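You operate a simulated robot arm through the tools that you are given. There is no shell and no other tool. Be economical: measure what you need, move in short steps, check, and stop when the job is done.

The job below is to be done with a simulated robot arm. You get a single attempt, and the scene is never put back.

TASK
Set flow knob one to 2, flow knob two to 4, and regulator two to 5 bar.
Fine: lock the regulator knob again.

Only the result counts: the job must be done as asked and must still hold three seconds after the hand-in. Knocking over, shifting, dropping, spilling or breaking anything else fails it.

THE ROBOT
A 7-joint arm with a two-finger parallel gripper on a trunk, on a base that drives. Base frame: it is fixed to the floor where the robot stands at the start and does not move with it; the origin is under the middle of the robot, x ahead of it, y to its left, z up. Lengths are in mm, angles in rad, forces in N, time in s.
Its first joint turns from -2.897 to 2.897 rad. Places, roughly: blue sleeve one [1000, -100, 500]; blue sleeve two [1300, -600, 500]; flow knob one [1100, -100, 1200]; flow knob two [1300, -600, 1200]; gauge two [1200, -500, 500]; lock ring one [1000, -200, 600]; lock ring two [1200, -600, 600]; regulator knob one [1000, -200, 600]; regulator knob two [1200, -600, 600]. Payload 1.57 kg.
The tool frame sits at the grasp point between the pads (the TCP): z along the fingers, y along the line on which they close. The tips reach 30 mm beyond it. Largest opening 110 mm; finger width 24, thickness 12; the body of the gripper, 48 by 112 mm, starts 78 mm behind the TCP.
Orientation is told as [roll, pitch, yaw] about the base's x, y, z axes, in that order, counted from this pose: with the fingers straight down and closing along the base's y, the tool's x points along the base's -x, its y along +y and its z along -z.

THE INTERFACE
- The arm moves only by the tool apply_moves. Its argument "commands" is a list of rows, each a list of 2 entries, a list of its own where there are three numbers: the shift along the tool's x, y, z in m, then the turn, a rotation vector about the tool's x, y, z in rad. In form: [[[x, y, z], [rx, ry, rz]], ...]. A call has 1 to 20 rows; each row is the pose to reach, as a shift and turn from the pose commanded when the call began, along the tool's axes at that moment. "hand" is the opening, from 0 (shut) to 1 (fully open), set as the call begins (left out, the last holds). Rows are played at 5 a second. More than 50 mm and 0.15 rad between two rows, or a gripper value outside its range, and nothing of the call is played. A pose out of reach is approached as far as the arm can. The call stops where the force on the tool passes 40 N (or 10 N more than at its start, if that is more) or the arm is blocked; 0.2 s more then pass. The fingers move at their own pace (about 108 mm/s each) and stop on an object; they squeeze with about 43 N. The grip force told is the motor's: it shows also when the fingers shut on nothing. Time passes only in rows, and 0.2 s behind the last, so rows that repeat a pose let the fingers close. It gives the time, the measured TCP pose, the force on the tool (base axes), the opening and the grip force at its end, in the units of the frame above (readings bear some noise), with the torque about the TCP (base axes, N m) and any sound that the robot's microphone picked up.
- Cameras (640 x 400 px; columns grow to the right, rows downward): "scene" is now at [504.3, 153.1, 1469.6]; the picture's right is [-0.53, -0.85, 0.00], its down [-0.07, 0.04, -1.00] and it looks along [0.85, -0.53, -0.08] (base axes); focal length 282 px, centre (320, 200). "wrist" rides on the gripper at [70, 16, -141] in the tool frame; the picture's right is [-0.23, 0.97, 0.00], its down [-0.86, -0.20, -0.48] and it looks along [-0.47, -0.11, 0.88] (tool axes); focal length 222 px, centre (320, 200). There is no depth. A picture from a camera that has moved, and an enlarged one, comes with that camera's place and axes in the base frame and with its lens.
- snapshot(camera): a new picture of that camera. The clock stands still meanwhile.
- move_column(by): slides the trunk up (or, below 0, down) by that many mm; the arm and the scene camera ride with it, the base frame stays. It gives what a move gives, with no picture.
- roll_base(legs): drives the robot by 1 to 6 legs, each [ahead, left, turn to the left] in mm, mm and rad, along the robot's own axes; the way and the turn of a leg run together, so that a leg with both is an arc; at most 1500 mm and 3.142 rad a leg. The arm and the cameras ride along, it lands a little off, and it stops where it bumps. It gives what a move gives.
- turn_head(pan, tilt): turns the head with the scene camera to pan (to the left, within 1.798 rad either way) and tilt (down, from -0.506 to 1.204), counted from straight ahead of the robot. It gives what a move gives.
- zoom(camera, box): a new picture of the part [left, top, right, bottom] of that camera's present view, enlarged. The clock stands still meanwhile.
- hand_in(): hands the job in; it is judged then, once.

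Go step by step. Nothing tells you exact positions but the pictures and the camera data: compare them with the known pose of the tool, close in by small moves and look again before you grip or let go. The budget is 120 turns and 78 pictures, counting those below and the enlarged ones. Unless the task says otherwise, let go and move clear before handing in, and close with one line.

The tools are called after "Emit:" as name(argument=value, ...) on one line, values as JSON. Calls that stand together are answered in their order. apply_moves: Moves the arm, as the interface text tells. Its arguments: {"type":"object","properties":{"commands":{"type":"array"},"hand":{"type":"number"}},"required":["commands"]} The other tools are called the same way: move_column (by) slides the trunk up or down; roll_base (legs) drives the base; turn_head (pan, tilt) turns the head that bears the scene camera; snapshot (camera) takes a picture; zoom (camera, box) takes an enlarged picture of a part of a camera's view; hand_in () hands the job in.

At the start:

```text
clock: 0.0
eef_pos: [695.7, 30.2, 1423.2]
tool_rot: [0.022, 0.019, 0.001]
contact_force: [-0.4, -0.9, -0.9]
ft_torque: [0.0, 0.0, 0.02]
finger_gap: 110.1
grip_force: 0.1
trunk travel left (down, up): [-457.0, 153.0]
robot x, y, heading: [-3.3, -2.1, 0.001]
head pan, tilt: [-0.559, 0.079]
```

scene: 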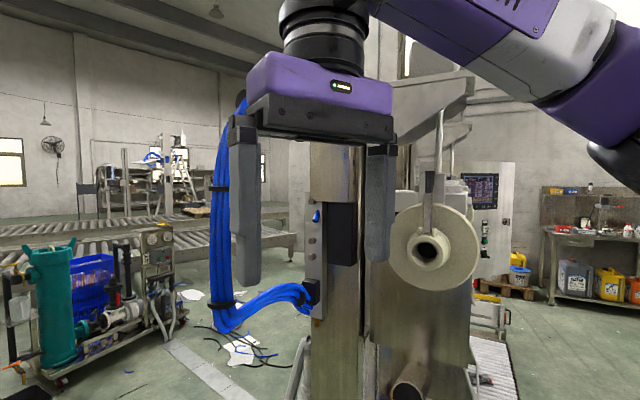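
wrist: 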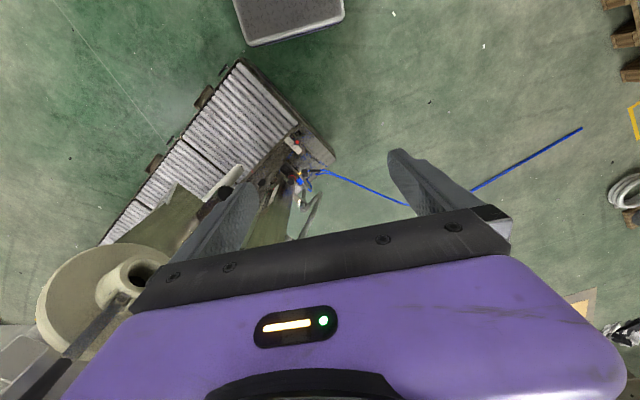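

I see a machine column with a roll of tape right of the gripper, but the knobs are not clear yet. I'll turn the head to look for them.

Emit:
turn_head(pan=-0.3, tilt=0.6)

Emit:
snapshot(camera="scene")

```text
clock: 0.9
eef_pos: [696.2, 30.5, 1422.2]
tool_rot: [0.029, 0.024, 0.001]
contact_force: [0.0, 1.0, -0.1]
ft_torque: [0.02, 0.0, -0.02]
finger_gap: 110.0
grip_force: 0.1
trunk travel left (down, up): [-457.0, 153.0]
robot x, y, heading: [-0.5, -3.4, 0.003]
head pan, tilt: [-0.3, 0.6]
```

```text
75 pictures are left
camera scene: at [511.0, 175.5, 1421.5], right [-0.3, -0.96, 0.0], down [-0.54, 0.17, -0.83], along [0.79, -0.24, -0.56], focal length 282 px, centre (320, 200)
```

scene: 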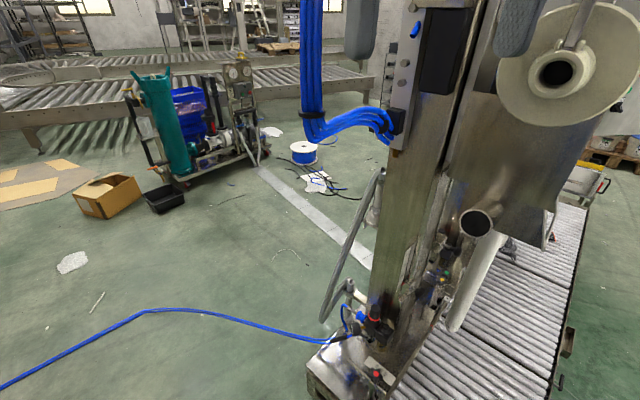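

The machine's column stands ahead, with small pneumatic parts at its foot. I'll zoom on the column top and bottom.

Emit:
zoom(camera="scene", box=[300, 0, 480, 112])

Emit:
zoom(camera="scene", box=[300, 220, 588, 400])

```text
3.56 times, centred on (390, 56) of scene
camera zoom: at [511.0, 175.5, 1421.5], right [-0.3, -0.96, 0.0], down [-0.54, 0.17, -0.83], along [0.79, -0.24, -0.56], focal length 1003 px, centre (71, 712)
```

zoom: 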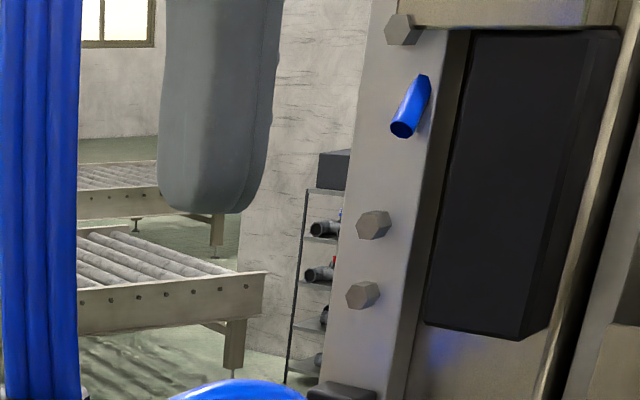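

```text
2.22 times, centred on (444, 310) of scene
camera zoom: at [511.0, 175.5, 1421.5], right [-0.3, -0.96, 0.0], down [-0.54, 0.17, -0.83], along [0.79, -0.24, -0.56], focal length 627 px, centre (44, -44)
```

zoom: 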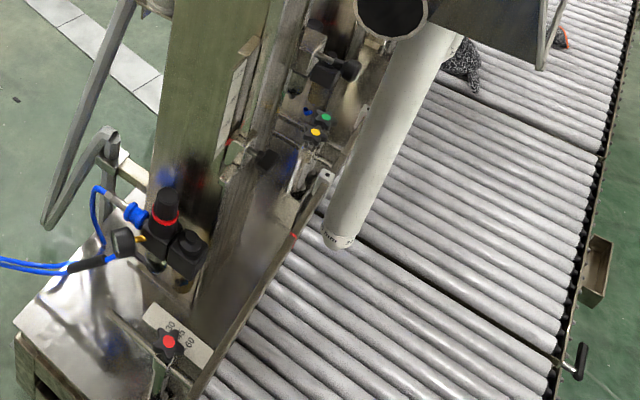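

The black regulator with the red ring matches regulator one. I'll zoom in on the area where regulator two should be, and on the connector near flow knob one.

Emit:
zoom(camera="scene", box=[400, 215, 480, 265])

Emit:
zoom(camera="scene", box=[340, 80, 500, 180])

Emit:
zoom(camera="scene", box=[320, 270, 448, 350])

```text
8.00 times, centred on (440, 240) of scene
camera zoom: at [511.0, 175.5, 1421.5], right [-0.3, -0.96, 0.0], down [-0.54, 0.17, -0.83], along [0.79, -0.24, -0.56], focal length 2258 px, centre (-640, -120)
```

zoom: 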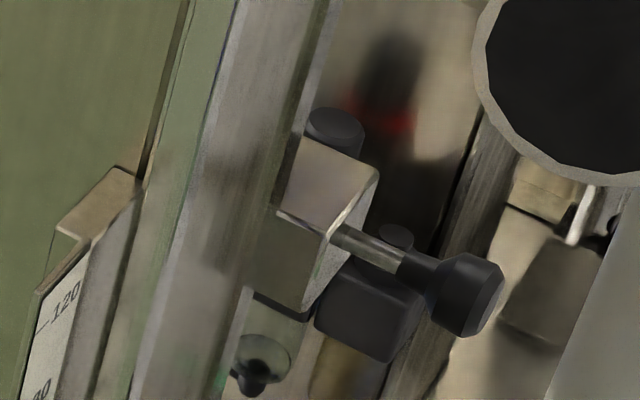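

```text
4.00 times, centred on (420, 130) of scene
camera zoom: at [511.0, 175.5, 1421.5], right [-0.3, -0.96, 0.0], down [-0.54, 0.17, -0.83], along [0.79, -0.24, -0.56], focal length 1129 px, centre (-80, 480)
```

zoom: 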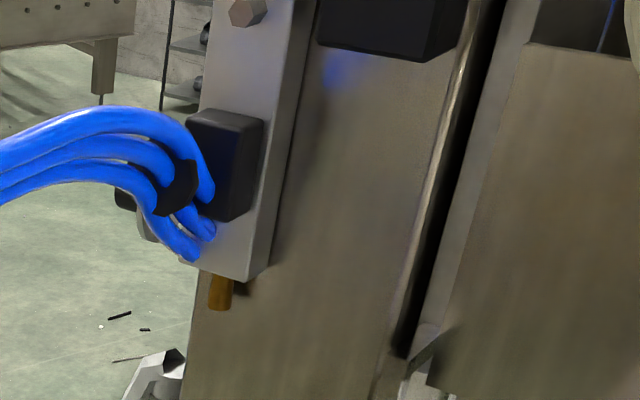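

```text
5.00 times, centred on (384, 310) of scene
camera zoom: at [511.0, 175.5, 1421.5], right [-0.3, -0.96, 0.0], down [-0.54, 0.17, -0.83], along [0.79, -0.24, -0.56], focal length 1411 px, centre (0, -350)
```

zoom: 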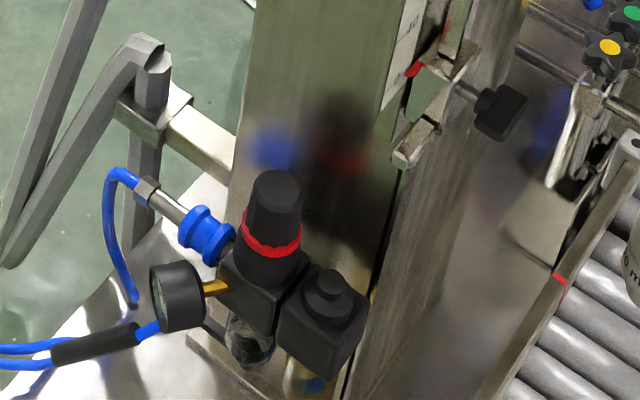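

Regulator two hides behind the column, and flow knob one seems to be on the left side of the upright. I'll drive to the left and look from there.

Emit:
roll_base(legs=[[0, 600, 0]])

Emit:
turn_head(pan=-0.75, tilt=0.45)

Emit:
snapshot(camera="scene")

```text
clock: 4.3
eef_pos: [697.9, 626.3, 1421.9]
tool_rot: [0.028, 0.023, -0.004]
contact_force: [-0.5, 0.6, 0.0]
ft_torque: [0.0, 0.0, -0.01]
finger_gap: 110.1
grip_force: 0.0
trunk travel left (down, up): [-457.0, 153.0]
robot x, y, heading: [2.6, 598.8, -0.006]
head pan, tilt: [-0.3, 0.6]
```

```text
clock: 5.2
eef_pos: [698.3, 626.2, 1421.3]
tool_rot: [0.028, 0.024, -0.002]
contact_force: [0.3, -0.4, -0.2]
ft_torque: [-0.01, 0.02, -0.02]
finger_gap: 109.9
grip_force: 0.0
trunk travel left (down, up): [-457.0, 153.0]
robot x, y, heading: [0.5, 601.1, -0.006]
head pan, tilt: [-0.75, 0.45]
```

```text
69 pictures are left
camera scene: at [495.4, 737.0, 1435.0], right [-0.68, -0.73, 0.0], down [-0.32, 0.3, -0.9], along [0.66, -0.62, -0.44], focal length 282 px, centre (320, 200)
```

scene: 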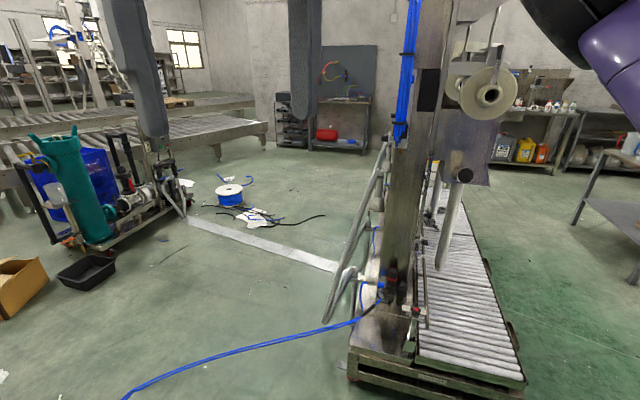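

Emit:
zoom(camera="scene", box=[360, 40, 520, 140])

Emit:
zoom(camera="scene", box=[320, 130, 480, 230])

Emit:
zoom(camera="scene", box=[320, 230, 480, 330])

```text
4.00 times, centred on (440, 90) of scene
camera zoom: at [495.4, 737.0, 1435.0], right [-0.68, -0.73, 0.0], down [-0.32, 0.3, -0.9], along [0.66, -0.62, -0.44], focal length 1129 px, centre (-160, 640)
```

zoom: 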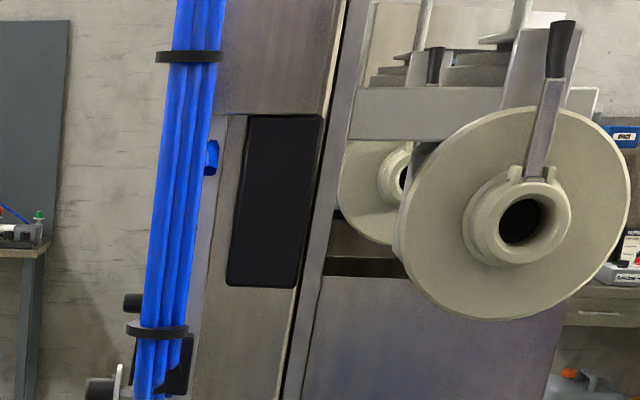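

```text
4.00 times, centred on (400, 180) of scene
camera zoom: at [495.4, 737.0, 1435.0], right [-0.68, -0.73, 0.0], down [-0.32, 0.3, -0.9], along [0.66, -0.62, -0.44], focal length 1129 px, centre (0, 280)
```

zoom: 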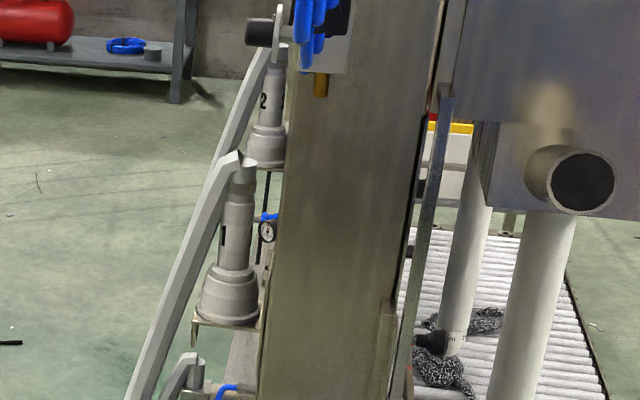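

```text
4.00 times, centred on (400, 280) of scene
camera zoom: at [495.4, 737.0, 1435.0], right [-0.68, -0.73, 0.0], down [-0.32, 0.3, -0.9], along [0.66, -0.62, -0.44], focal length 1129 px, centre (0, -120)
```

zoom: 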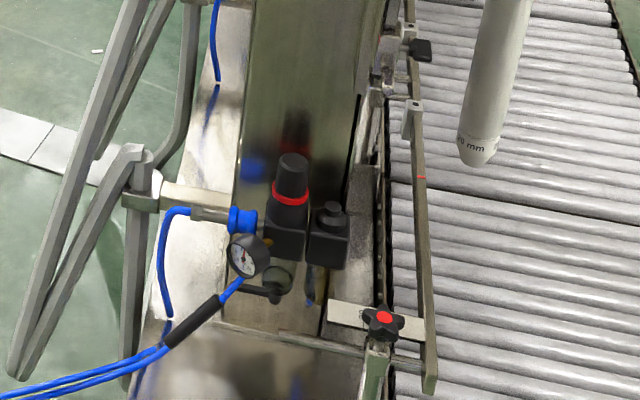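

The two flow knobs (black, sticking out) and gauge two are on the far left side of the machine, facing roughly +x. I'll drive round to that side, staying well clear, and turn to face it.

Emit:
roll_base(legs=[[1500, 150, 0], [500, 100, 0], [0, 0, -2.4]])

Emit:
turn_head(pan=0.0, tilt=0.4)

Emit:
snapshot(camera="scene")

```text
refused: leg 1 is longer than a leg can be; nothing moved
```

```text
clock: 6.3
eef_pos: [698.1, 626.6, 1422.1]
tool_rot: [0.028, 0.025, -0.005]
contact_force: [0.1, 0.8, 0.7]
ft_torque: [-0.02, 0.02, -0.01]
finger_gap: 109.8
grip_force: 0.1
trunk travel left (down, up): [-457.0, 153.0]
robot x, y, heading: [-1.1, 600.6, -0.005]
head pan, tilt: [0.0, 0.4]
```

```text
65 pictures are left
camera scene: at [520.9, 799.5, 1439.7], right [0.0, -1.0, 0.0], down [-0.39, 0.0, -0.92], along [0.92, 0.0, -0.39], focal length 282 px, centre (320, 200)
```

scene: 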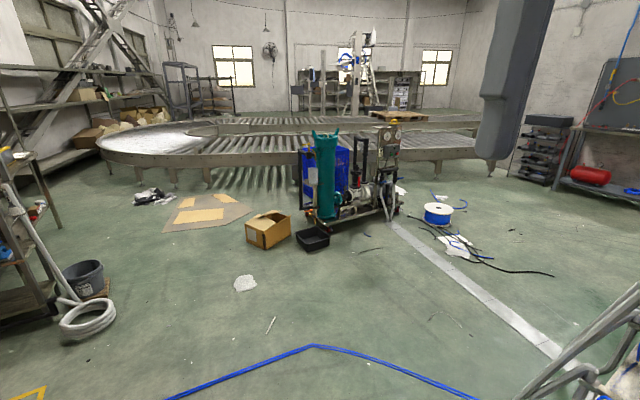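

The way ahead is clear to about x=2700. Driving in shorter legs.

Emit:
roll_base(legs=[[1200, 100, 0], [750, 100, 0], [0, 0, -2.4]])

Emit:
snapshot(camera="scene")

```text
clock: 21.8
eef_pos: [1442.3, 320.4, 1421.0]
tool_rot: [0.029, 0.024, -2.418]
contact_force: [-0.1, 0.2, -0.5]
ft_torque: [0.02, -0.02, -0.01]
finger_gap: 110.1
grip_force: 0.0
trunk travel left (down, up): [-457.0, 153.0]
robot x, y, heading: [1945.2, 803.2, -2.418]
head pan, tilt: [0.0, 0.4]
```

```text
64 pictures are left
camera scene: at [1687.9, 311.5, 1439.7], right [-0.66, 0.75, 0.0], down [0.29, 0.26, -0.92], along [-0.69, -0.61, -0.39], focal length 282 px, centre (320, 200)
```

scene: 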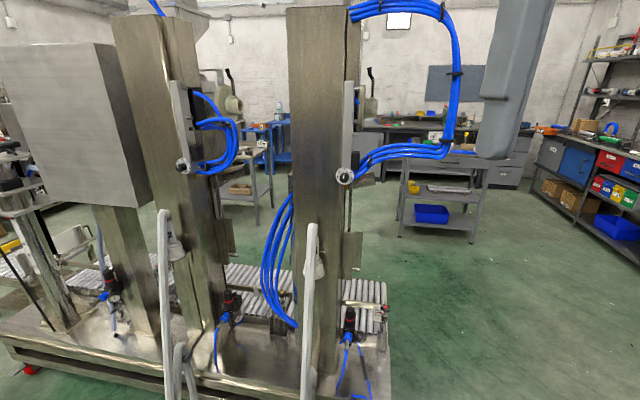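

Now the two columns face me, each with a round flow dial and a regulator at its foot. I'll zoom in on the dials and regulators.

Emit:
zoom(camera="scene", box=[304, 150, 384, 200])

Emit:
zoom(camera="scene", box=[144, 140, 224, 190])

Emit:
zoom(camera="scene", box=[60, 240, 220, 340])

Emit:
zoom(camera="scene", box=[180, 260, 420, 400])

```text
8.00 times, centred on (344, 175) of scene
camera zoom: at [1687.9, 311.5, 1439.7], right [-0.66, 0.75, 0.0], down [0.29, 0.26, -0.92], along [-0.69, -0.61, -0.39], focal length 2258 px, centre (128, 400)
```

zoom: 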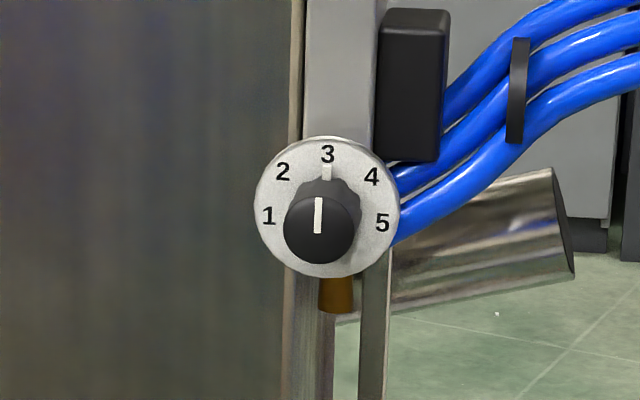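

```text
8.00 times, centred on (184, 165) of scene
camera zoom: at [1687.9, 311.5, 1439.7], right [-0.66, 0.75, 0.0], down [0.29, 0.26, -0.92], along [-0.69, -0.61, -0.39], focal length 2258 px, centre (1408, 480)
```

zoom: 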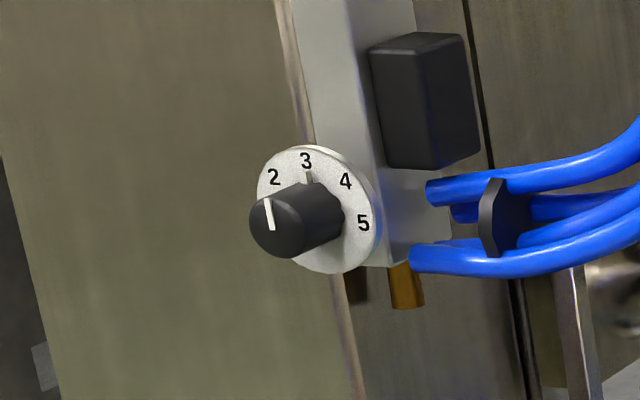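

```text
4.00 times, centred on (140, 290) of scene
camera zoom: at [1687.9, 311.5, 1439.7], right [-0.66, 0.75, 0.0], down [0.29, 0.26, -0.92], along [-0.69, -0.61, -0.39], focal length 1129 px, centre (1040, -160)
```

zoom: 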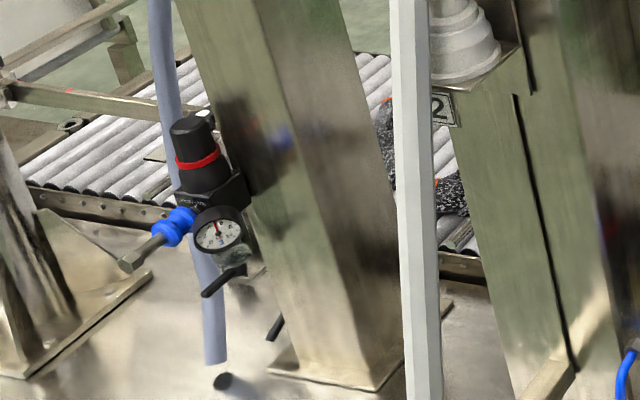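

```text
2.67 times, centred on (300, 330) of scene
camera zoom: at [1687.9, 311.5, 1439.7], right [-0.66, 0.75, 0.0], down [0.29, 0.26, -0.92], along [-0.69, -0.61, -0.39], focal length 752 px, centre (373, -147)
```

zoom: 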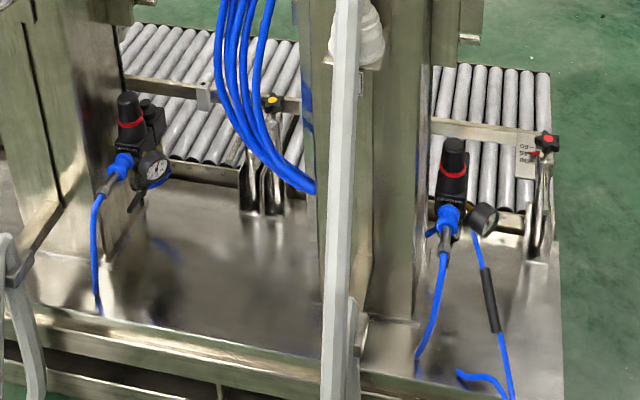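

Dial one reads about 3, and regulator two is the one at the foot of the middle column. I'll first stand in front of flow knob one, about 1 m back, squared to the machine.

Emit:
roll_base(legs=[[256, 335, 0], [0, 0, -0.2]])

Emit:
turn_head(pan=0.0, tilt=0.3)

Emit:
snapshot(camera="scene")

```text
clock: 25.2
eef_pos: [1386.4, 10.5, 1422.3]
tool_rot: [0.027, 0.023, -2.619]
contact_force: [-0.1, -0.2, 0.1]
ft_torque: [0.03, 0.02, 0.01]
finger_gap: 110.2
grip_force: 0.0
trunk travel left (down, up): [-457.0, 153.0]
robot x, y, heading: [1980.0, 384.4, -2.625]
head pan, tilt: [0.0, 0.4]
```

```text
clock: 25.8
eef_pos: [1385.2, 10.1, 1420.9]
tool_rot: [0.03, 0.025, -2.619]
contact_force: [-0.1, -0.7, -1.2]
ft_torque: [0.02, 0.01, 0.01]
finger_gap: 110.1
grip_force: 0.0
trunk travel left (down, up): [-457.0, 153.0]
robot x, y, heading: [1975.1, 386.3, -2.621]
head pan, tilt: [0.0, 0.3]
```

```text
59 pictures are left
camera scene: at [1623.4, -47.8, 1448.9], right [-0.5, 0.87, 0.0], down [0.26, 0.15, -0.96], along [-0.83, -0.48, -0.3], focal length 282 px, centre (320, 200)
```

scene: 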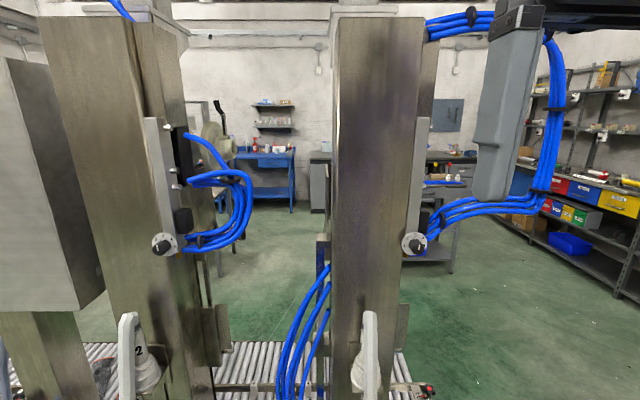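

Triangulated: dial one is at about (1060,-148,1186), dial two at (1323,-593,1187), both facing about (0.86,0.51). I'll zoom on both dials to see the knob protrusion.

Emit:
zoom(camera="scene", box=[373, 205, 453, 255])

Emit:
zoom(camera="scene", box=[135, 215, 215, 265])

```text
8.00 times, centred on (413, 230) of scene
camera zoom: at [1623.4, -47.8, 1448.9], right [-0.5, 0.87, 0.0], down [0.26, 0.15, -0.96], along [-0.83, -0.48, -0.3], focal length 2258 px, centre (-424, -40)
```

zoom: 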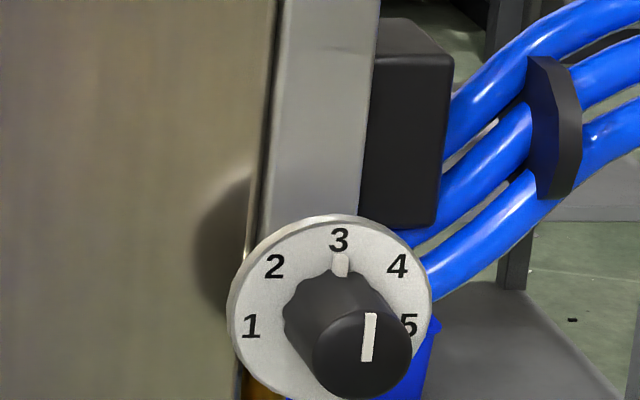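

```text
8.00 times, centred on (175, 240) of scene
camera zoom: at [1623.4, -47.8, 1448.9], right [-0.5, 0.87, 0.0], down [0.26, 0.15, -0.96], along [-0.83, -0.48, -0.3], focal length 2258 px, centre (1480, -120)
```

zoom: 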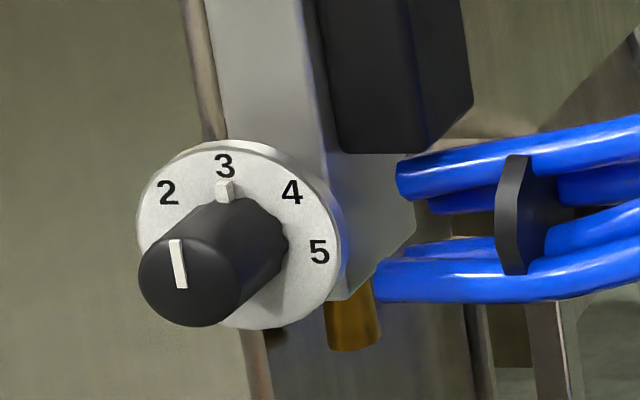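

Both knobs are about 25 mm wide, stand out 28 mm and read 3. I'll pitch the tool to horizontal facing the machine, well clear of it, with a narrower opening.

Emit:
apply_moves(commands=[[[0, 0, 0], [0, -0.14, 0]], [[0, 0, 0], [0, -0.28, 0]], [[0, 0, 0], [0, -0.42, 0]], [[0, 0, 0], [0, -0.56, 0]], [[0, 0, 0], [0, -0.7, 0]], [[0, 0, 0], [0, -0.84, 0]], [[0, 0, 0], [0, -0.98, 0]], [[0, 0, 0], [0, -1.12, 0]], [[0, 0, 0], [0, -1.26, 0]], [[0, 0, 0], [0, -1.4, 0]], [[0, 0, 0], [0, -1.54, 0]], [[0, 0, 0], [0, -1.571, 0]], [[0, 0, 0], [0, -1.571, 0]]], hand=0.42)

Emit:
snapshot(camera="wrist")

```text
clock: 28.6
eef_pos: [1347.6, -22.0, 1476.5]
tool_rot: [0.869, -1.534, 2.795]
contact_force: [0.8, -0.8, 0.0]
ft_torque: [0.0, -0.02, 0.01]
finger_gap: 46.6
grip_force: 0.0
out of reach, approached as far as the arm can: row 9, 10, 11, 12, 13
trunk travel left (down, up): [-457.0, 153.0]
robot x, y, heading: [1972.7, 386.5, -2.62]
head pan, tilt: [0.0, 0.3]
```

```text
56 pictures are left
camera wrist: at [1481.9, 33.5, 1411.4], right [0.48, -0.84, 0.25], down [0.29, 0.42, 0.86], along [-0.83, -0.34, 0.44], focal length 222 px, centre (320, 200)
```

wrist: 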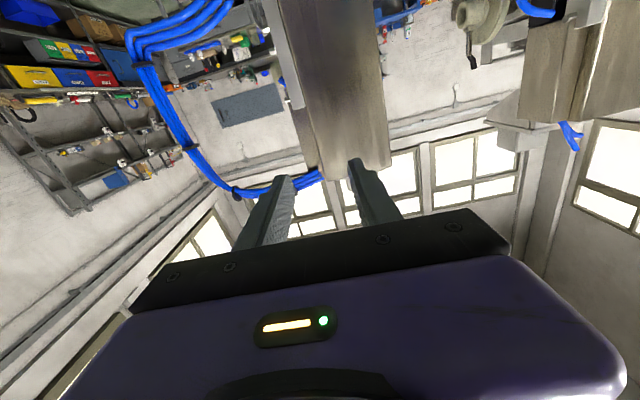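

The tool now points nearly horizontally at the column. I'll ask for a slightly further and higher pose so that it is properly reachable.

Emit:
apply_moves(commands=[[[-0.03, 0, 0.03], [0, 0, 0]], [[-0.06, 0, 0.06], [0, 0, 0]], [[-0.06, 0, 0.06], [0, 0, 0]]])

```text
clock: 29.4
eef_pos: [1293.8, -53.5, 1536.4]
tool_rot: [0.876, -1.534, 2.788]
contact_force: [1.1, 0.0, 0.0]
ft_torque: [0.01, 0.01, 0.03]
finger_gap: 46.1
grip_force: 0.0
trunk travel left (down, up): [-457.0, 153.0]
robot x, y, heading: [1978.3, 384.5, -2.617]
head pan, tilt: [0.0, 0.3]
```

Now I lower the trunk so that the tool is level with the dials, then correct the tilt and line up sideways with knob one at a distance.

Emit:
move_column(by=-350)

Emit:
apply_moves(commands=[[[0, -0.019, 0], [-0.011, -0.024, 0]], [[0, -0.038, 0.03], [-0.011, -0.024, 0]], [[0, -0.038, 0.06], [-0.011, -0.024, 0]], [[0, -0.038, 0.06], [-0.011, -0.024, 0]]])

Emit:
apply_moves(commands=[[[0, 0, 0], [0, 0, 0.14]], [[0, 0, 0], [0, 0, 0.28]], [[0, 0, 0], [0, 0, 0.42]], [[0, 0, 0], [0, 0, 0.56]], [[0, 0, 0], [0, 0, 0.7]], [[0, 0, 0], [0, 0, 0.84]], [[0, 0, 0], [0, 0, 0.98]], [[0, 0, 0], [0, 0, 1.11]], [[0, 0, 0], [0, 0, 1.11]]])

Emit:
snapshot(camera="wrist")

Emit:
snapshot(camera="scene")

```text
clock: 32.9
eef_pos: [1294.9, -52.2, 1186.3]
tool_rot: [0.879, -1.535, 2.785]
contact_force: [-0.4, 0.2, 0.2]
ft_torque: [0.0, -0.02, -0.02]
finger_gap: 46.2
grip_force: 0.0
trunk travel left (down, up): [-107.0, 503.0]
robot x, y, heading: [1975.5, 386.6, -2.619]
head pan, tilt: [0.0, 0.3]
```

```text
clock: 33.9
eef_pos: [1223.4, -50.4, 1182.5]
tool_rot: [1.594, -1.542, 2.078]
contact_force: [0.7, -0.2, -1.1]
ft_torque: [-0.01, 0.01, -0.03]
finger_gap: 46.0
grip_force: 0.0
trunk travel left (down, up): [-107.0, 503.0]
robot x, y, heading: [1972.9, 382.3, -2.617]
head pan, tilt: [0.0, 0.3]
```

```text
clock: 35.9
eef_pos: [1223.7, -48.7, 1183.6]
tool_rot: [1.569, -0.429, 2.104]
contact_force: [-0.2, 1.0, -0.8]
ft_torque: [0.0, -0.02, 0.0]
finger_gap: 46.2
grip_force: 0.0
trunk travel left (down, up): [-107.0, 503.0]
robot x, y, heading: [1974.2, 380.2, -2.623]
head pan, tilt: [0.0, 0.3]
```

```text
55 pictures are left
camera wrist: at [1381.9, -36.9, 1168.0], right [0.1, -0.17, 0.98], down [-0.02, 0.98, 0.18], along [-0.99, -0.04, 0.1], focal length 222 px, centre (320, 200)
```

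wrist: 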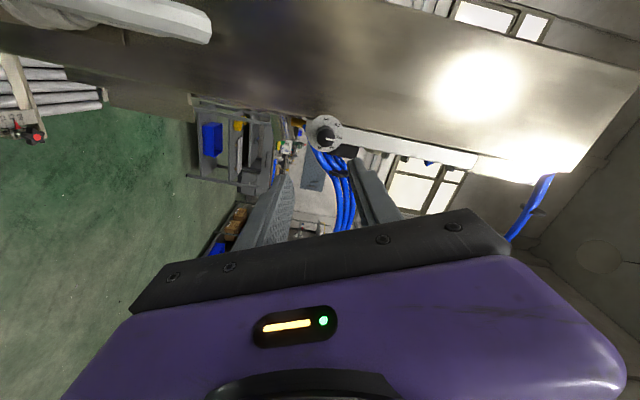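

```text
54 pictures are left
camera scene: at [1623.4, -47.8, 1098.9], right [-0.5, 0.87, 0.0], down [0.26, 0.15, -0.96], along [-0.83, -0.48, -0.3], focal length 282 px, centre (320, 200)
```

scene: 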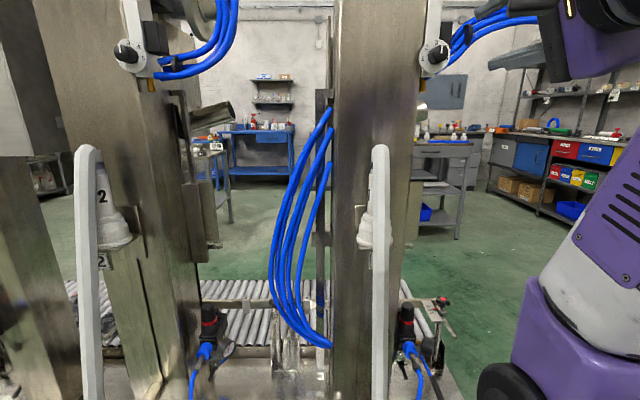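

The wrist view confirms the dial position and the tool's axis. I'll close in by 110 mm with a slight centring correction and look again.

Emit:
apply_moves(commands=[[[0.002, 0.003, 0.04], [0, 0, 0]], [[0.002, 0.003, 0.08], [0, 0, 0]], [[0.002, 0.003, 0.11], [0, 0, 0]], [[0.002, 0.003, 0.11], [0, 0, 0]]])

Emit:
zoom(camera="wrist", box=[220, 60, 460, 210])

Emit:
turn_head(pan=0.1, tilt=0.0)

Emit:
snapshot(camera="scene")

```text
clock: 36.9
eef_pos: [1129.9, -108.0, 1184.2]
tool_rot: [1.573, -0.432, 2.101]
contact_force: [-1.0, -0.1, 0.3]
ft_torque: [0.0, 0.01, -0.02]
finger_gap: 46.0
grip_force: 0.1
trunk travel left (down, up): [-107.0, 503.0]
robot x, y, heading: [1976.4, 383.2, -2.624]
head pan, tilt: [0.0, 0.3]
```

```text
2.67 times, centred on (340, 135) of wrist
camera zoom: at [1288.7, -95.6, 1169.4], right [0.1, -0.17, 0.98], down [-0.02, 0.98, 0.18], along [-0.99, -0.04, 0.1], focal length 592 px, centre (267, 373)
```

zoom: 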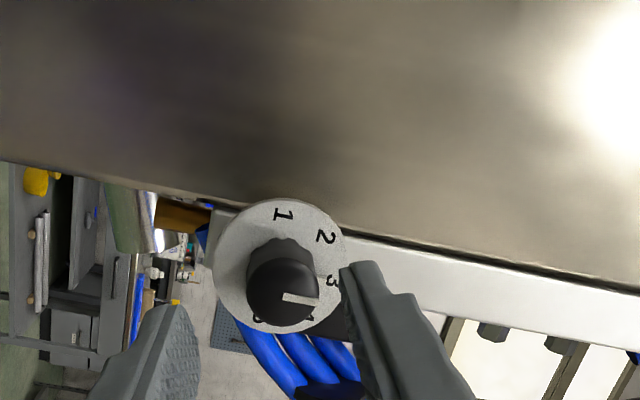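

```text
clock: 37.7
eef_pos: [1132.0, -107.8, 1183.9]
tool_rot: [1.57, -0.431, 2.104]
contact_force: [0.2, -0.8, 0.1]
ft_torque: [0.0, 0.01, -0.01]
finger_gap: 46.3
grip_force: 0.0
trunk travel left (down, up): [-107.0, 503.0]
robot x, y, heading: [1973.0, 383.2, -2.618]
head pan, tilt: [0.099, 0.0]
```

```text
52 pictures are left
camera scene: at [1631.2, -53.6, 1126.6], right [-0.58, 0.81, 0.0], down [0.0, 0.0, -1.0], along [-0.81, -0.58, 0.0], focal length 282 px, centre (320, 200)
```

scene: 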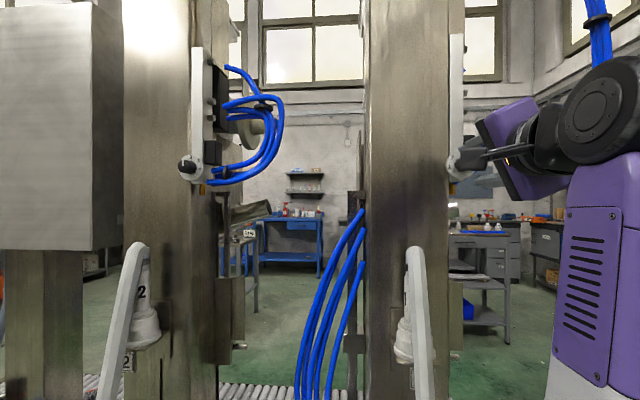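

The knob sits between the fingers; the tool is about 3 mm low. I'll correct this, advance 42 mm and check before closing.

Emit:
apply_moves(commands=[[[-0.002, 0.003, 0.0], [0, 0, 0]], [[-0.002, 0.003, 0.02], [0, 0, 0]], [[-0.002, 0.003, 0.042], [0, 0, 0]], [[-0.002, 0.003, 0.042], [0, 0, 0]]])

Emit:
zoom(camera="wrist", box=[220, 80, 460, 230])

Emit:
zoom(camera="scene", box=[410, 110, 538, 190])

```text
clock: 38.7
eef_pos: [1094.6, -129.0, 1188.4]
tool_rot: [1.571, -0.432, 2.104]
contact_force: [17.7, 8.1, -9.1]
ft_torque: [0.14, -0.39, -0.15]
finger_gap: 46.2
grip_force: 0.1
trunk travel left (down, up): [-107.0, 503.0]
robot x, y, heading: [1976.7, 384.8, -2.621]
head pan, tilt: [0.099, 0.0]
```

```text
2.67 times, centred on (340, 155) of wrist
camera zoom: at [1253.1, -116.5, 1173.1], right [0.1, -0.17, 0.98], down [-0.03, 0.98, 0.18], along [-0.99, -0.04, 0.1], focal length 592 px, centre (267, 320)
```

zoom: 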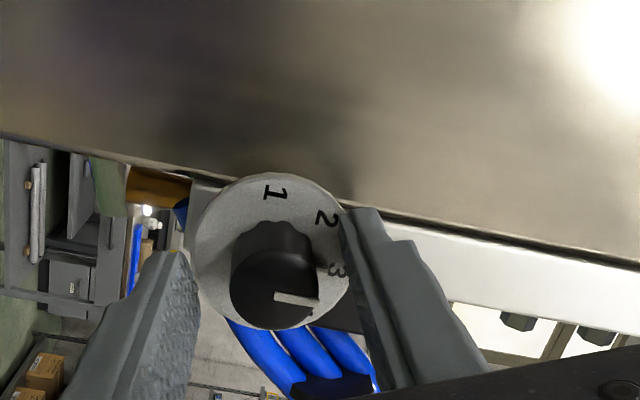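

```text
5.00 times, centred on (474, 150) of scene
camera zoom: at [1631.7, -53.4, 1126.6], right [-0.58, 0.81, 0.0], down [0.0, 0.0, -1.0], along [-0.81, -0.58, 0.0], focal length 1411 px, centre (-450, 450)
```

zoom: 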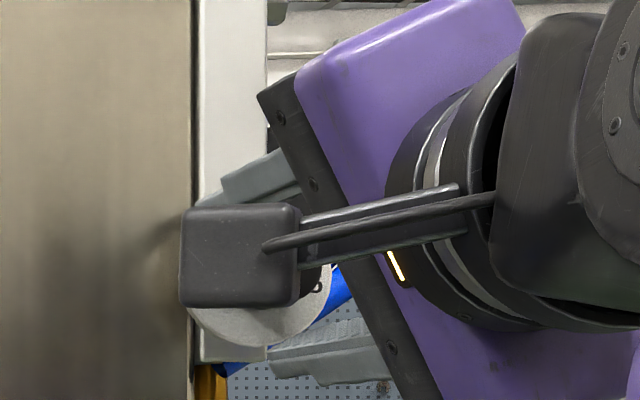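

A contact of about 20 N shows: the tips touch the dial plate. I'll back off 8 mm, then close.

Emit:
apply_moves(commands=[[[0, 0, -0.008], [0, 0, 0]], [[0, 0, -0.008], [0, 0, 0]]])

Emit:
zoom(camera="wrist", box=[220, 80, 460, 230])

```text
clock: 39.3
eef_pos: [1101.8, -123.9, 1188.1]
tool_rot: [1.571, -0.429, 2.103]
contact_force: [0.3, 0.0, -0.7]
ft_torque: [0.04, -0.02, -0.02]
finger_gap: 46.3
grip_force: 0.2
trunk travel left (down, up): [-107.0, 503.0]
robot x, y, heading: [1975.7, 385.6, -2.62]
head pan, tilt: [0.099, 0.0]
```

```text
2.67 times, centred on (340, 155) of wrist
camera zoom: at [1259.1, -112.1, 1173.4], right [0.1, -0.17, 0.98], down [-0.02, 0.98, 0.18], along [-0.99, -0.04, 0.1], focal length 592 px, centre (267, 320)
```

zoom: 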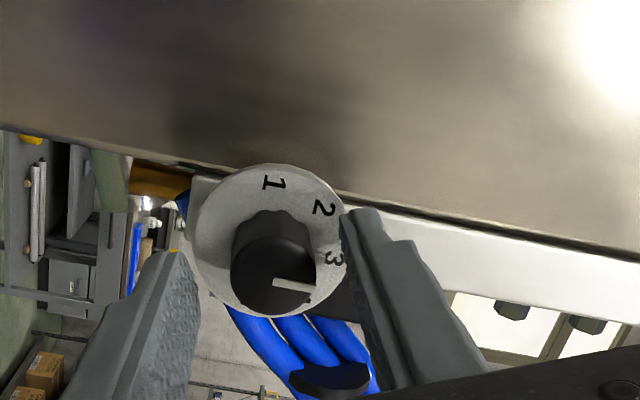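

The knob is centred between the fingers. Closing on it.

Emit:
apply_moves(commands=[[[0, 0, 0], [0, 0, 0]], [[0, 0, 0], [0, 0, 0]], [[0, 0, 0], [0, 0, 0]], [[0, 0, 0], [0, 0, 0]]], hand=0.0)

Emit:
zoom(camera="wrist", box=[220, 80, 460, 230])

```text
clock: 40.3
eef_pos: [1101.1, -124.6, 1189.4]
tool_rot: [1.576, -0.434, 2.102]
contact_force: [-10.6, -10.9, 19.7]
ft_torque: [-0.18, 0.29, 0.09]
finger_gap: 24.1
grip_force: 36.6
trunk travel left (down, up): [-107.0, 503.0]
robot x, y, heading: [1978.3, 383.8, -2.619]
head pan, tilt: [0.099, 0.0]
```

```text
2.67 times, centred on (340, 155) of wrist
camera zoom: at [1260.0, -112.5, 1174.4], right [0.11, -0.17, 0.98], down [-0.03, 0.98, 0.17], along [-0.99, -0.04, 0.1], focal length 592 px, centre (267, 320)
```

zoom: 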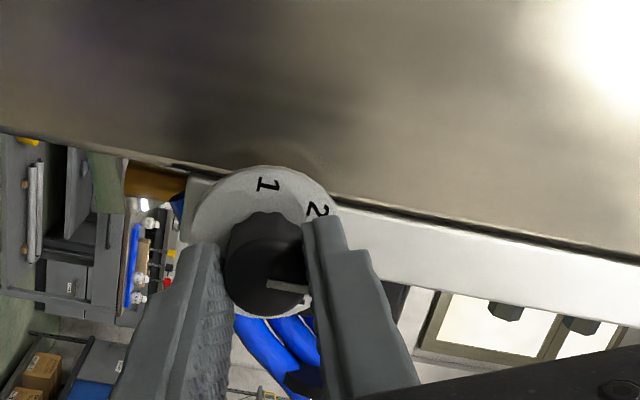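

Gripped on 24 mm. I'll ease up a millimetre and turn anticlockwise by about 50° towards 2.

Emit:
apply_moves(commands=[[[0, 0.0015, 0], [0, 0, 0]], [[0, 0.0015, 0], [0, 0, -0.11]], [[0, 0.0015, 0], [0, 0, -0.22]], [[0, 0.0015, 0], [0, 0, -0.33]], [[0, 0.0015, 0], [0, 0, -0.44]], [[0, 0.0015, 0], [0, 0, -0.55]], [[0, 0.0015, 0], [0, 0, -0.66]], [[0, 0.0015, 0], [0, 0, -0.77]], [[0, 0.0015, 0], [0, 0, -0.87]], [[0, 0.0015, 0], [0, 0, -0.87]]])

Emit:
zoom(camera="wrist", box=[220, 80, 460, 230])

```text
clock: 42.5
eef_pos: [1101.9, -125.6, 1190.0]
tool_rot: [1.576, -1.303, 2.101]
contact_force: [8.8, -2.2, 5.2]
ft_torque: [0.26, -0.42, 0.31]
finger_gap: 24.2
grip_force: 36.3
trunk travel left (down, up): [-107.0, 503.0]
robot x, y, heading: [1972.5, 384.3, -2.619]
head pan, tilt: [0.099, 0.0]
```

```text
2.67 times, centred on (340, 155) of wrist
camera zoom: at [1241.8, -81.8, 1126.6], right [0.45, -0.76, 0.48], down [0.2, 0.6, 0.77], along [-0.87, -0.25, 0.42], focal length 592 px, centre (267, 320)
```

zoom: 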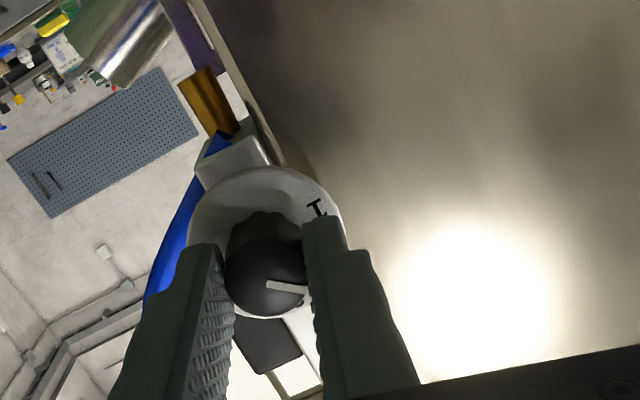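

The knob turned with the fingers. I'll release, back off and check the dial.

Emit:
apply_moves(commands=[[[0, 0, 0], [0, 0, 0]], [[0, 0, 0], [0, 0, 0]], [[0, 0, 0], [0, 0, 0]], [[0, 0, -0.03], [0, 0, 0]], [[0, 0, -0.07], [0, 0, 0]], [[0, 0, -0.11], [0, 0, 0]], [[0, 0, -0.11], [0, 0, 0]]], hand=0.42)

Emit:
zoom(camera="wrist", box=[240, 60, 400, 160])

Emit:
zoom(camera="scene", box=[420, 135, 500, 185])

```text
clock: 44.1
eef_pos: [1195.9, -68.3, 1188.2]
tool_rot: [1.569, -1.302, 2.104]
contact_force: [0.3, -1.0, -0.1]
ft_torque: [0.01, -0.03, 0.01]
finger_gap: 46.3
grip_force: 0.1
trunk travel left (down, up): [-107.0, 503.0]
robot x, y, heading: [1974.5, 389.1, -2.618]
head pan, tilt: [0.099, 0.0]
```

```text
4.00 times, centred on (320, 110) of wrist
camera zoom: at [1336.5, -26.1, 1125.6], right [0.45, -0.76, 0.48], down [0.2, 0.6, 0.77], along [-0.87, -0.25, 0.42], focal length 888 px, centre (320, 560)
```

zoom: 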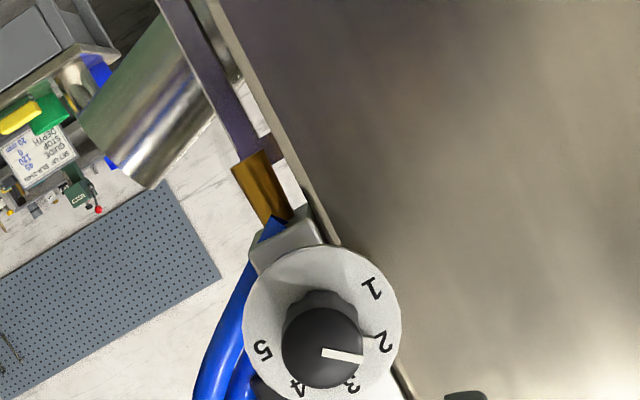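

```text
8.00 times, centred on (460, 160) of scene
camera zoom: at [1631.2, -53.6, 1126.6], right [-0.58, 0.81, 0.0], down [0.0, 0.0, -1.0], along [-0.81, -0.58, 0.0], focal length 2258 px, centre (-800, 520)
```

zoom: 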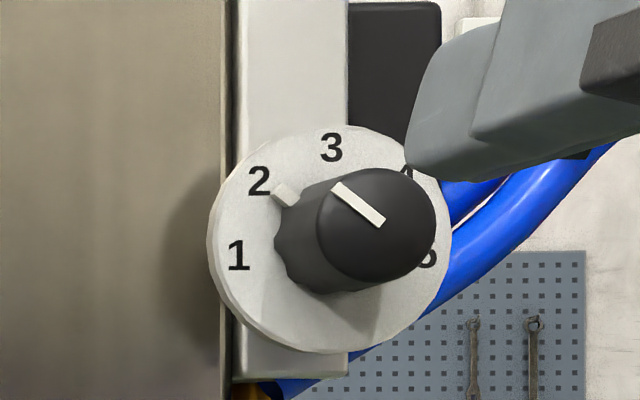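

Knob one now reads 2. Next I drive the robot 517 mm sideways, backing off first, to stand before knob two.

Emit:
roll_base(legs=[[-80, 0, 0], [0, 517, 0], [80, 0, 0]])

Emit:
snapshot(camera="wrist")

Emit:
snapshot(camera="scene")

```text
clock: 48.4
eef_pos: [1438.2, -575.2, 1187.3]
tool_rot: [1.561, -1.304, 2.115]
contact_force: [-0.8, -4.1, -0.8]
ft_torque: [-0.03, 0.06, -0.33]
finger_gap: 46.5
grip_force: 0.1
trunk travel left (down, up): [-107.0, 503.0]
robot x, y, heading: [2215.5, -119.1, -2.618]
head pan, tilt: [0.099, 0.0]
```

```text
44 pictures are left
camera wrist: at [1577.6, -531.4, 1125.4], right [0.45, -0.76, 0.48], down [0.2, 0.6, 0.77], along [-0.87, -0.25, 0.42], focal length 222 px, centre (320, 200)
```

wrist: 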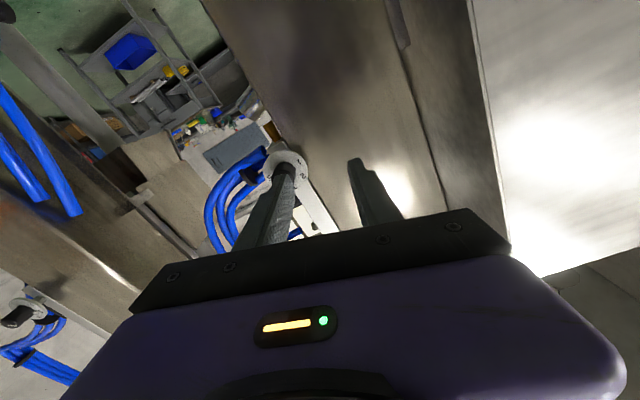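

```text
43 pictures are left
camera scene: at [1868.4, -551.2, 1128.9], right [-0.58, 0.81, -0.01], down [0.01, 0.0, -1.0], along [-0.81, -0.58, 0.0], focal length 282 px, centre (320, 200)
```

scene: 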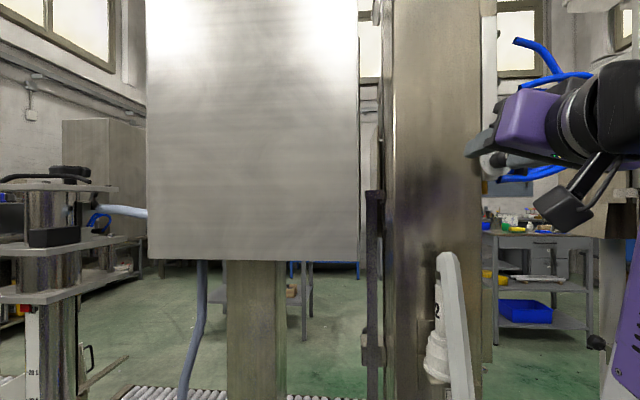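

The robot landed a little closer and further left than meant, and there is a slight force. I'll back off 20 mm and shift 43 mm right to line up with knob two.

Emit:
apply_moves(commands=[[[0, 0, -0.02], [0, 0, 0]], [[-0.006, -0.02, -0.02], [0, 0, 0]], [[-0.012, -0.041, -0.02], [0, 0, 0]], [[-0.012, -0.041, -0.02], [0, 0, 0]]])

Emit:
zoom(camera="wrist", box=[220, 60, 460, 210])

Emit:
zoom(camera="scene", box=[430, 100, 590, 200])

```text
clock: 49.4
eef_pos: [1436.5, -537.2, 1190.9]
tool_rot: [1.569, -1.31, 2.106]
contact_force: [-0.6, -0.2, 0.9]
ft_torque: [-0.02, 0.05, 0.02]
finger_gap: 46.0
grip_force: 0.1
trunk travel left (down, up): [-107.0, 503.0]
robot x, y, heading: [2211.5, -124.4, -2.622]
head pan, tilt: [0.099, 0.0]
```

```text
2.67 times, centred on (340, 135) of wrist
camera zoom: at [1576.8, -492.8, 1126.8], right [0.45, -0.76, 0.47], down [0.2, 0.6, 0.77], along [-0.87, -0.25, 0.42], focal length 592 px, centre (267, 373)
```

zoom: 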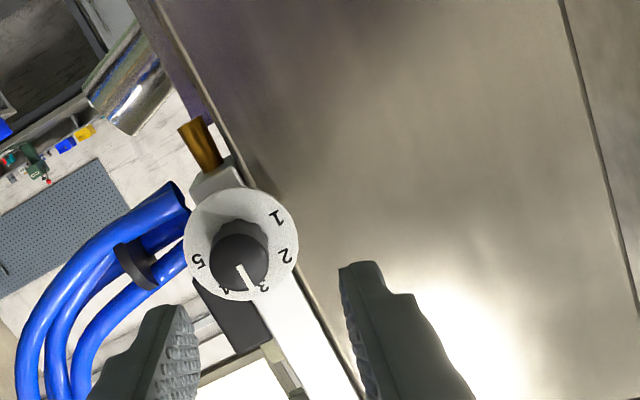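

```text
4.00 times, centred on (510, 150) of scene
camera zoom: at [1867.2, -552.4, 1130.5], right [-0.58, 0.81, -0.01], down [0.0, -0.01, -1.0], along [-0.81, -0.58, 0.0], focal length 1129 px, centre (-440, 400)
```

zoom: 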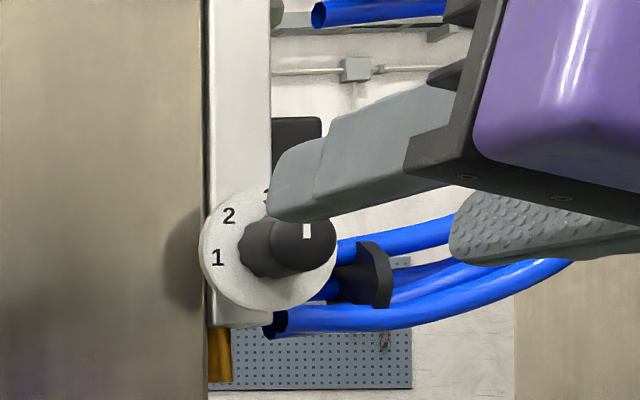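

Knob two's line is about 16 mm to the right of the tool. I'll turn the fingers 25° clockwise to clear the hoses, narrow the opening and shift right.

Emit:
apply_moves(commands=[[[0, 0, 0], [0, 0, 0.14]], [[0, 0, 0], [0, 0, 0.29]], [[0, 0, 0], [0, 0, 0.437]], [[0, 0, 0], [0, 0, 0.437]]], hand=0.34)

Emit:
apply_moves(commands=[[[-0.01, -0.012, 0], [0, 0, 0]], [[-0.01, -0.012, 0.02], [0, 0, 0]], [[-0.01, -0.012, 0.04], [0, 0, 0]], [[-0.01, -0.012, 0.04], [0, 0, 0]]])

Emit:
zoom(camera="wrist", box=[220, 60, 460, 210])

```text
clock: 50.4
eef_pos: [1438.1, -532.3, 1190.4]
tool_rot: [1.571, -0.872, 2.106]
contact_force: [-0.2, 0.5, 0.3]
ft_torque: [0.03, -0.01, -0.03]
finger_gap: 37.3
grip_force: 0.0
trunk travel left (down, up): [-107.0, 503.0]
robot x, y, heading: [2216.3, -118.2, -2.618]
head pan, tilt: [0.099, 0.0]
```

```text
clock: 51.4
eef_pos: [1396.2, -539.1, 1191.1]
tool_rot: [1.57, -0.871, 2.105]
contact_force: [0.0, -0.1, 0.4]
ft_torque: [0.0, 0.0, 0.02]
finger_gap: 37.4
grip_force: 0.0
trunk travel left (down, up): [-107.0, 503.0]
robot x, y, heading: [2219.5, -120.2, -2.624]
head pan, tilt: [0.099, 0.0]
```

```text
2.67 times, centred on (340, 135) of wrist
camera zoom: at [1548.1, -515.3, 1146.8], right [0.31, -0.52, 0.8], down [0.05, 0.85, 0.53], along [-0.95, -0.12, 0.29], focal length 592 px, centre (267, 373)
```

zoom: 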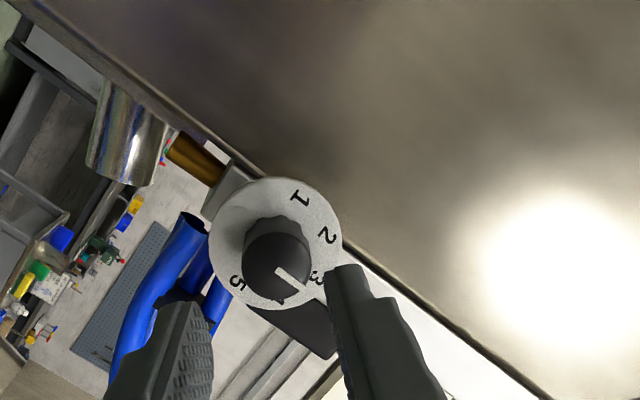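

The dial centre is a few mm up and left of the tool axis. I'll correct that and advance 42 mm, the same depth as worked on knob one.

Emit:
apply_moves(commands=[[[0.002, 0.003, 0], [0, 0, 0]], [[0.002, 0.003, 0.02], [0, 0, 0]], [[0.002, 0.003, 0.041], [0, 0, 0]], [[0.002, 0.003, 0.041], [0, 0, 0]]])

Emit:
zoom(camera="wrist", box=[220, 80, 460, 230])

```text
clock: 52.4
eef_pos: [1362.9, -563.3, 1190.7]
tool_rot: [1.571, -0.872, 2.108]
contact_force: [0.6, -0.1, -0.2]
ft_torque: [0.02, 0.01, 0.0]
finger_gap: 37.6
grip_force: 0.1
trunk travel left (down, up): [-107.0, 503.0]
robot x, y, heading: [2218.0, -116.3, -2.619]
head pan, tilt: [0.099, 0.0]
```

```text
2.67 times, centred on (340, 155) of wrist
camera zoom: at [1514.4, -538.9, 1147.6], right [0.31, -0.52, 0.8], down [0.05, 0.85, 0.53], along [-0.95, -0.12, 0.29], focal length 592 px, centre (267, 320)
```

zoom: 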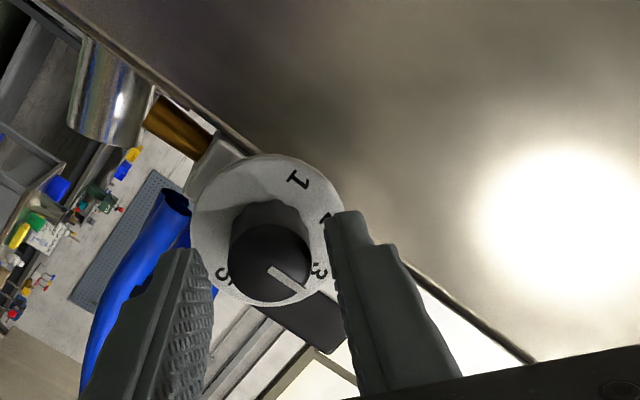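

The knob is between the fingers with no contact force. Closing, then checking the grip.

Emit:
apply_moves(commands=[[[0, 0, 0], [0, 0, 0]], [[0, 0, 0], [0, 0, 0]], [[0, 0, 0], [0, 0, 0]], [[0, 0, 0], [0, 0, 0]]], hand=0.0)

```text
clock: 53.4
eef_pos: [1364.2, -564.2, 1191.6]
tool_rot: [1.575, -0.873, 2.107]
contact_force: [-6.6, -11.0, 11.5]
ft_torque: [-0.08, 0.06, 0.19]
finger_gap: 24.3
grip_force: 35.5
trunk travel left (down, up): [-107.0, 503.0]
robot x, y, heading: [2214.0, -120.0, -2.614]
head pan, tilt: [0.099, 0.0]
```

Gripped on 24 mm. Turning clockwise by 50° to 4.

Emit:
apply_moves(commands=[[[0, 0.001, 0], [0, 0, 0]], [[0, 0.001, 0], [0, 0, 0.11]], [[0, 0.001, 0], [0, 0, 0.22]], [[0, 0.001, 0], [0, 0, 0.33]], [[0, 0.001, 0], [0, 0, 0.44]], [[0, 0.001, 0], [0, 0, 0.55]], [[0, 0.001, 0], [0, 0, 0.66]], [[0, 0.001, 0], [0, 0, 0.77]], [[0, 0.001, 0], [0, 0, 0.873]], [[0, 0.001, 0], [0, 0, 0.873]]])

Emit:
zoom(camera="wrist", box=[220, 80, 460, 230])

```text
clock: 55.6
eef_pos: [1362.4, -563.8, 1190.0]
tool_rot: [1.564, 0.003, 2.106]
contact_force: [22.3, 14.7, -25.4]
ft_torque: [0.37, -0.58, -0.05]
finger_gap: 24.3
grip_force: 35.9
trunk travel left (down, up): [-107.0, 503.0]
robot x, y, heading: [2216.4, -122.2, -2.616]
head pan, tilt: [0.099, 0.0]
```

```text
2.67 times, centred on (340, 155) of wrist
camera zoom: at [1520.7, -550.2, 1206.8], right [-0.12, 0.2, 0.97], down [-0.02, 0.98, -0.2], along [-0.99, -0.05, -0.11], focal length 592 px, centre (267, 320)
```

zoom: 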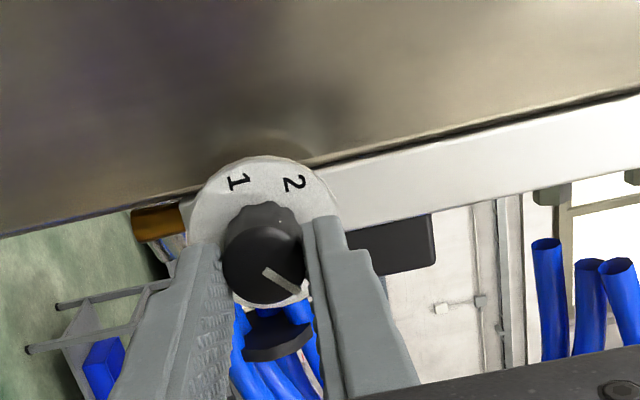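

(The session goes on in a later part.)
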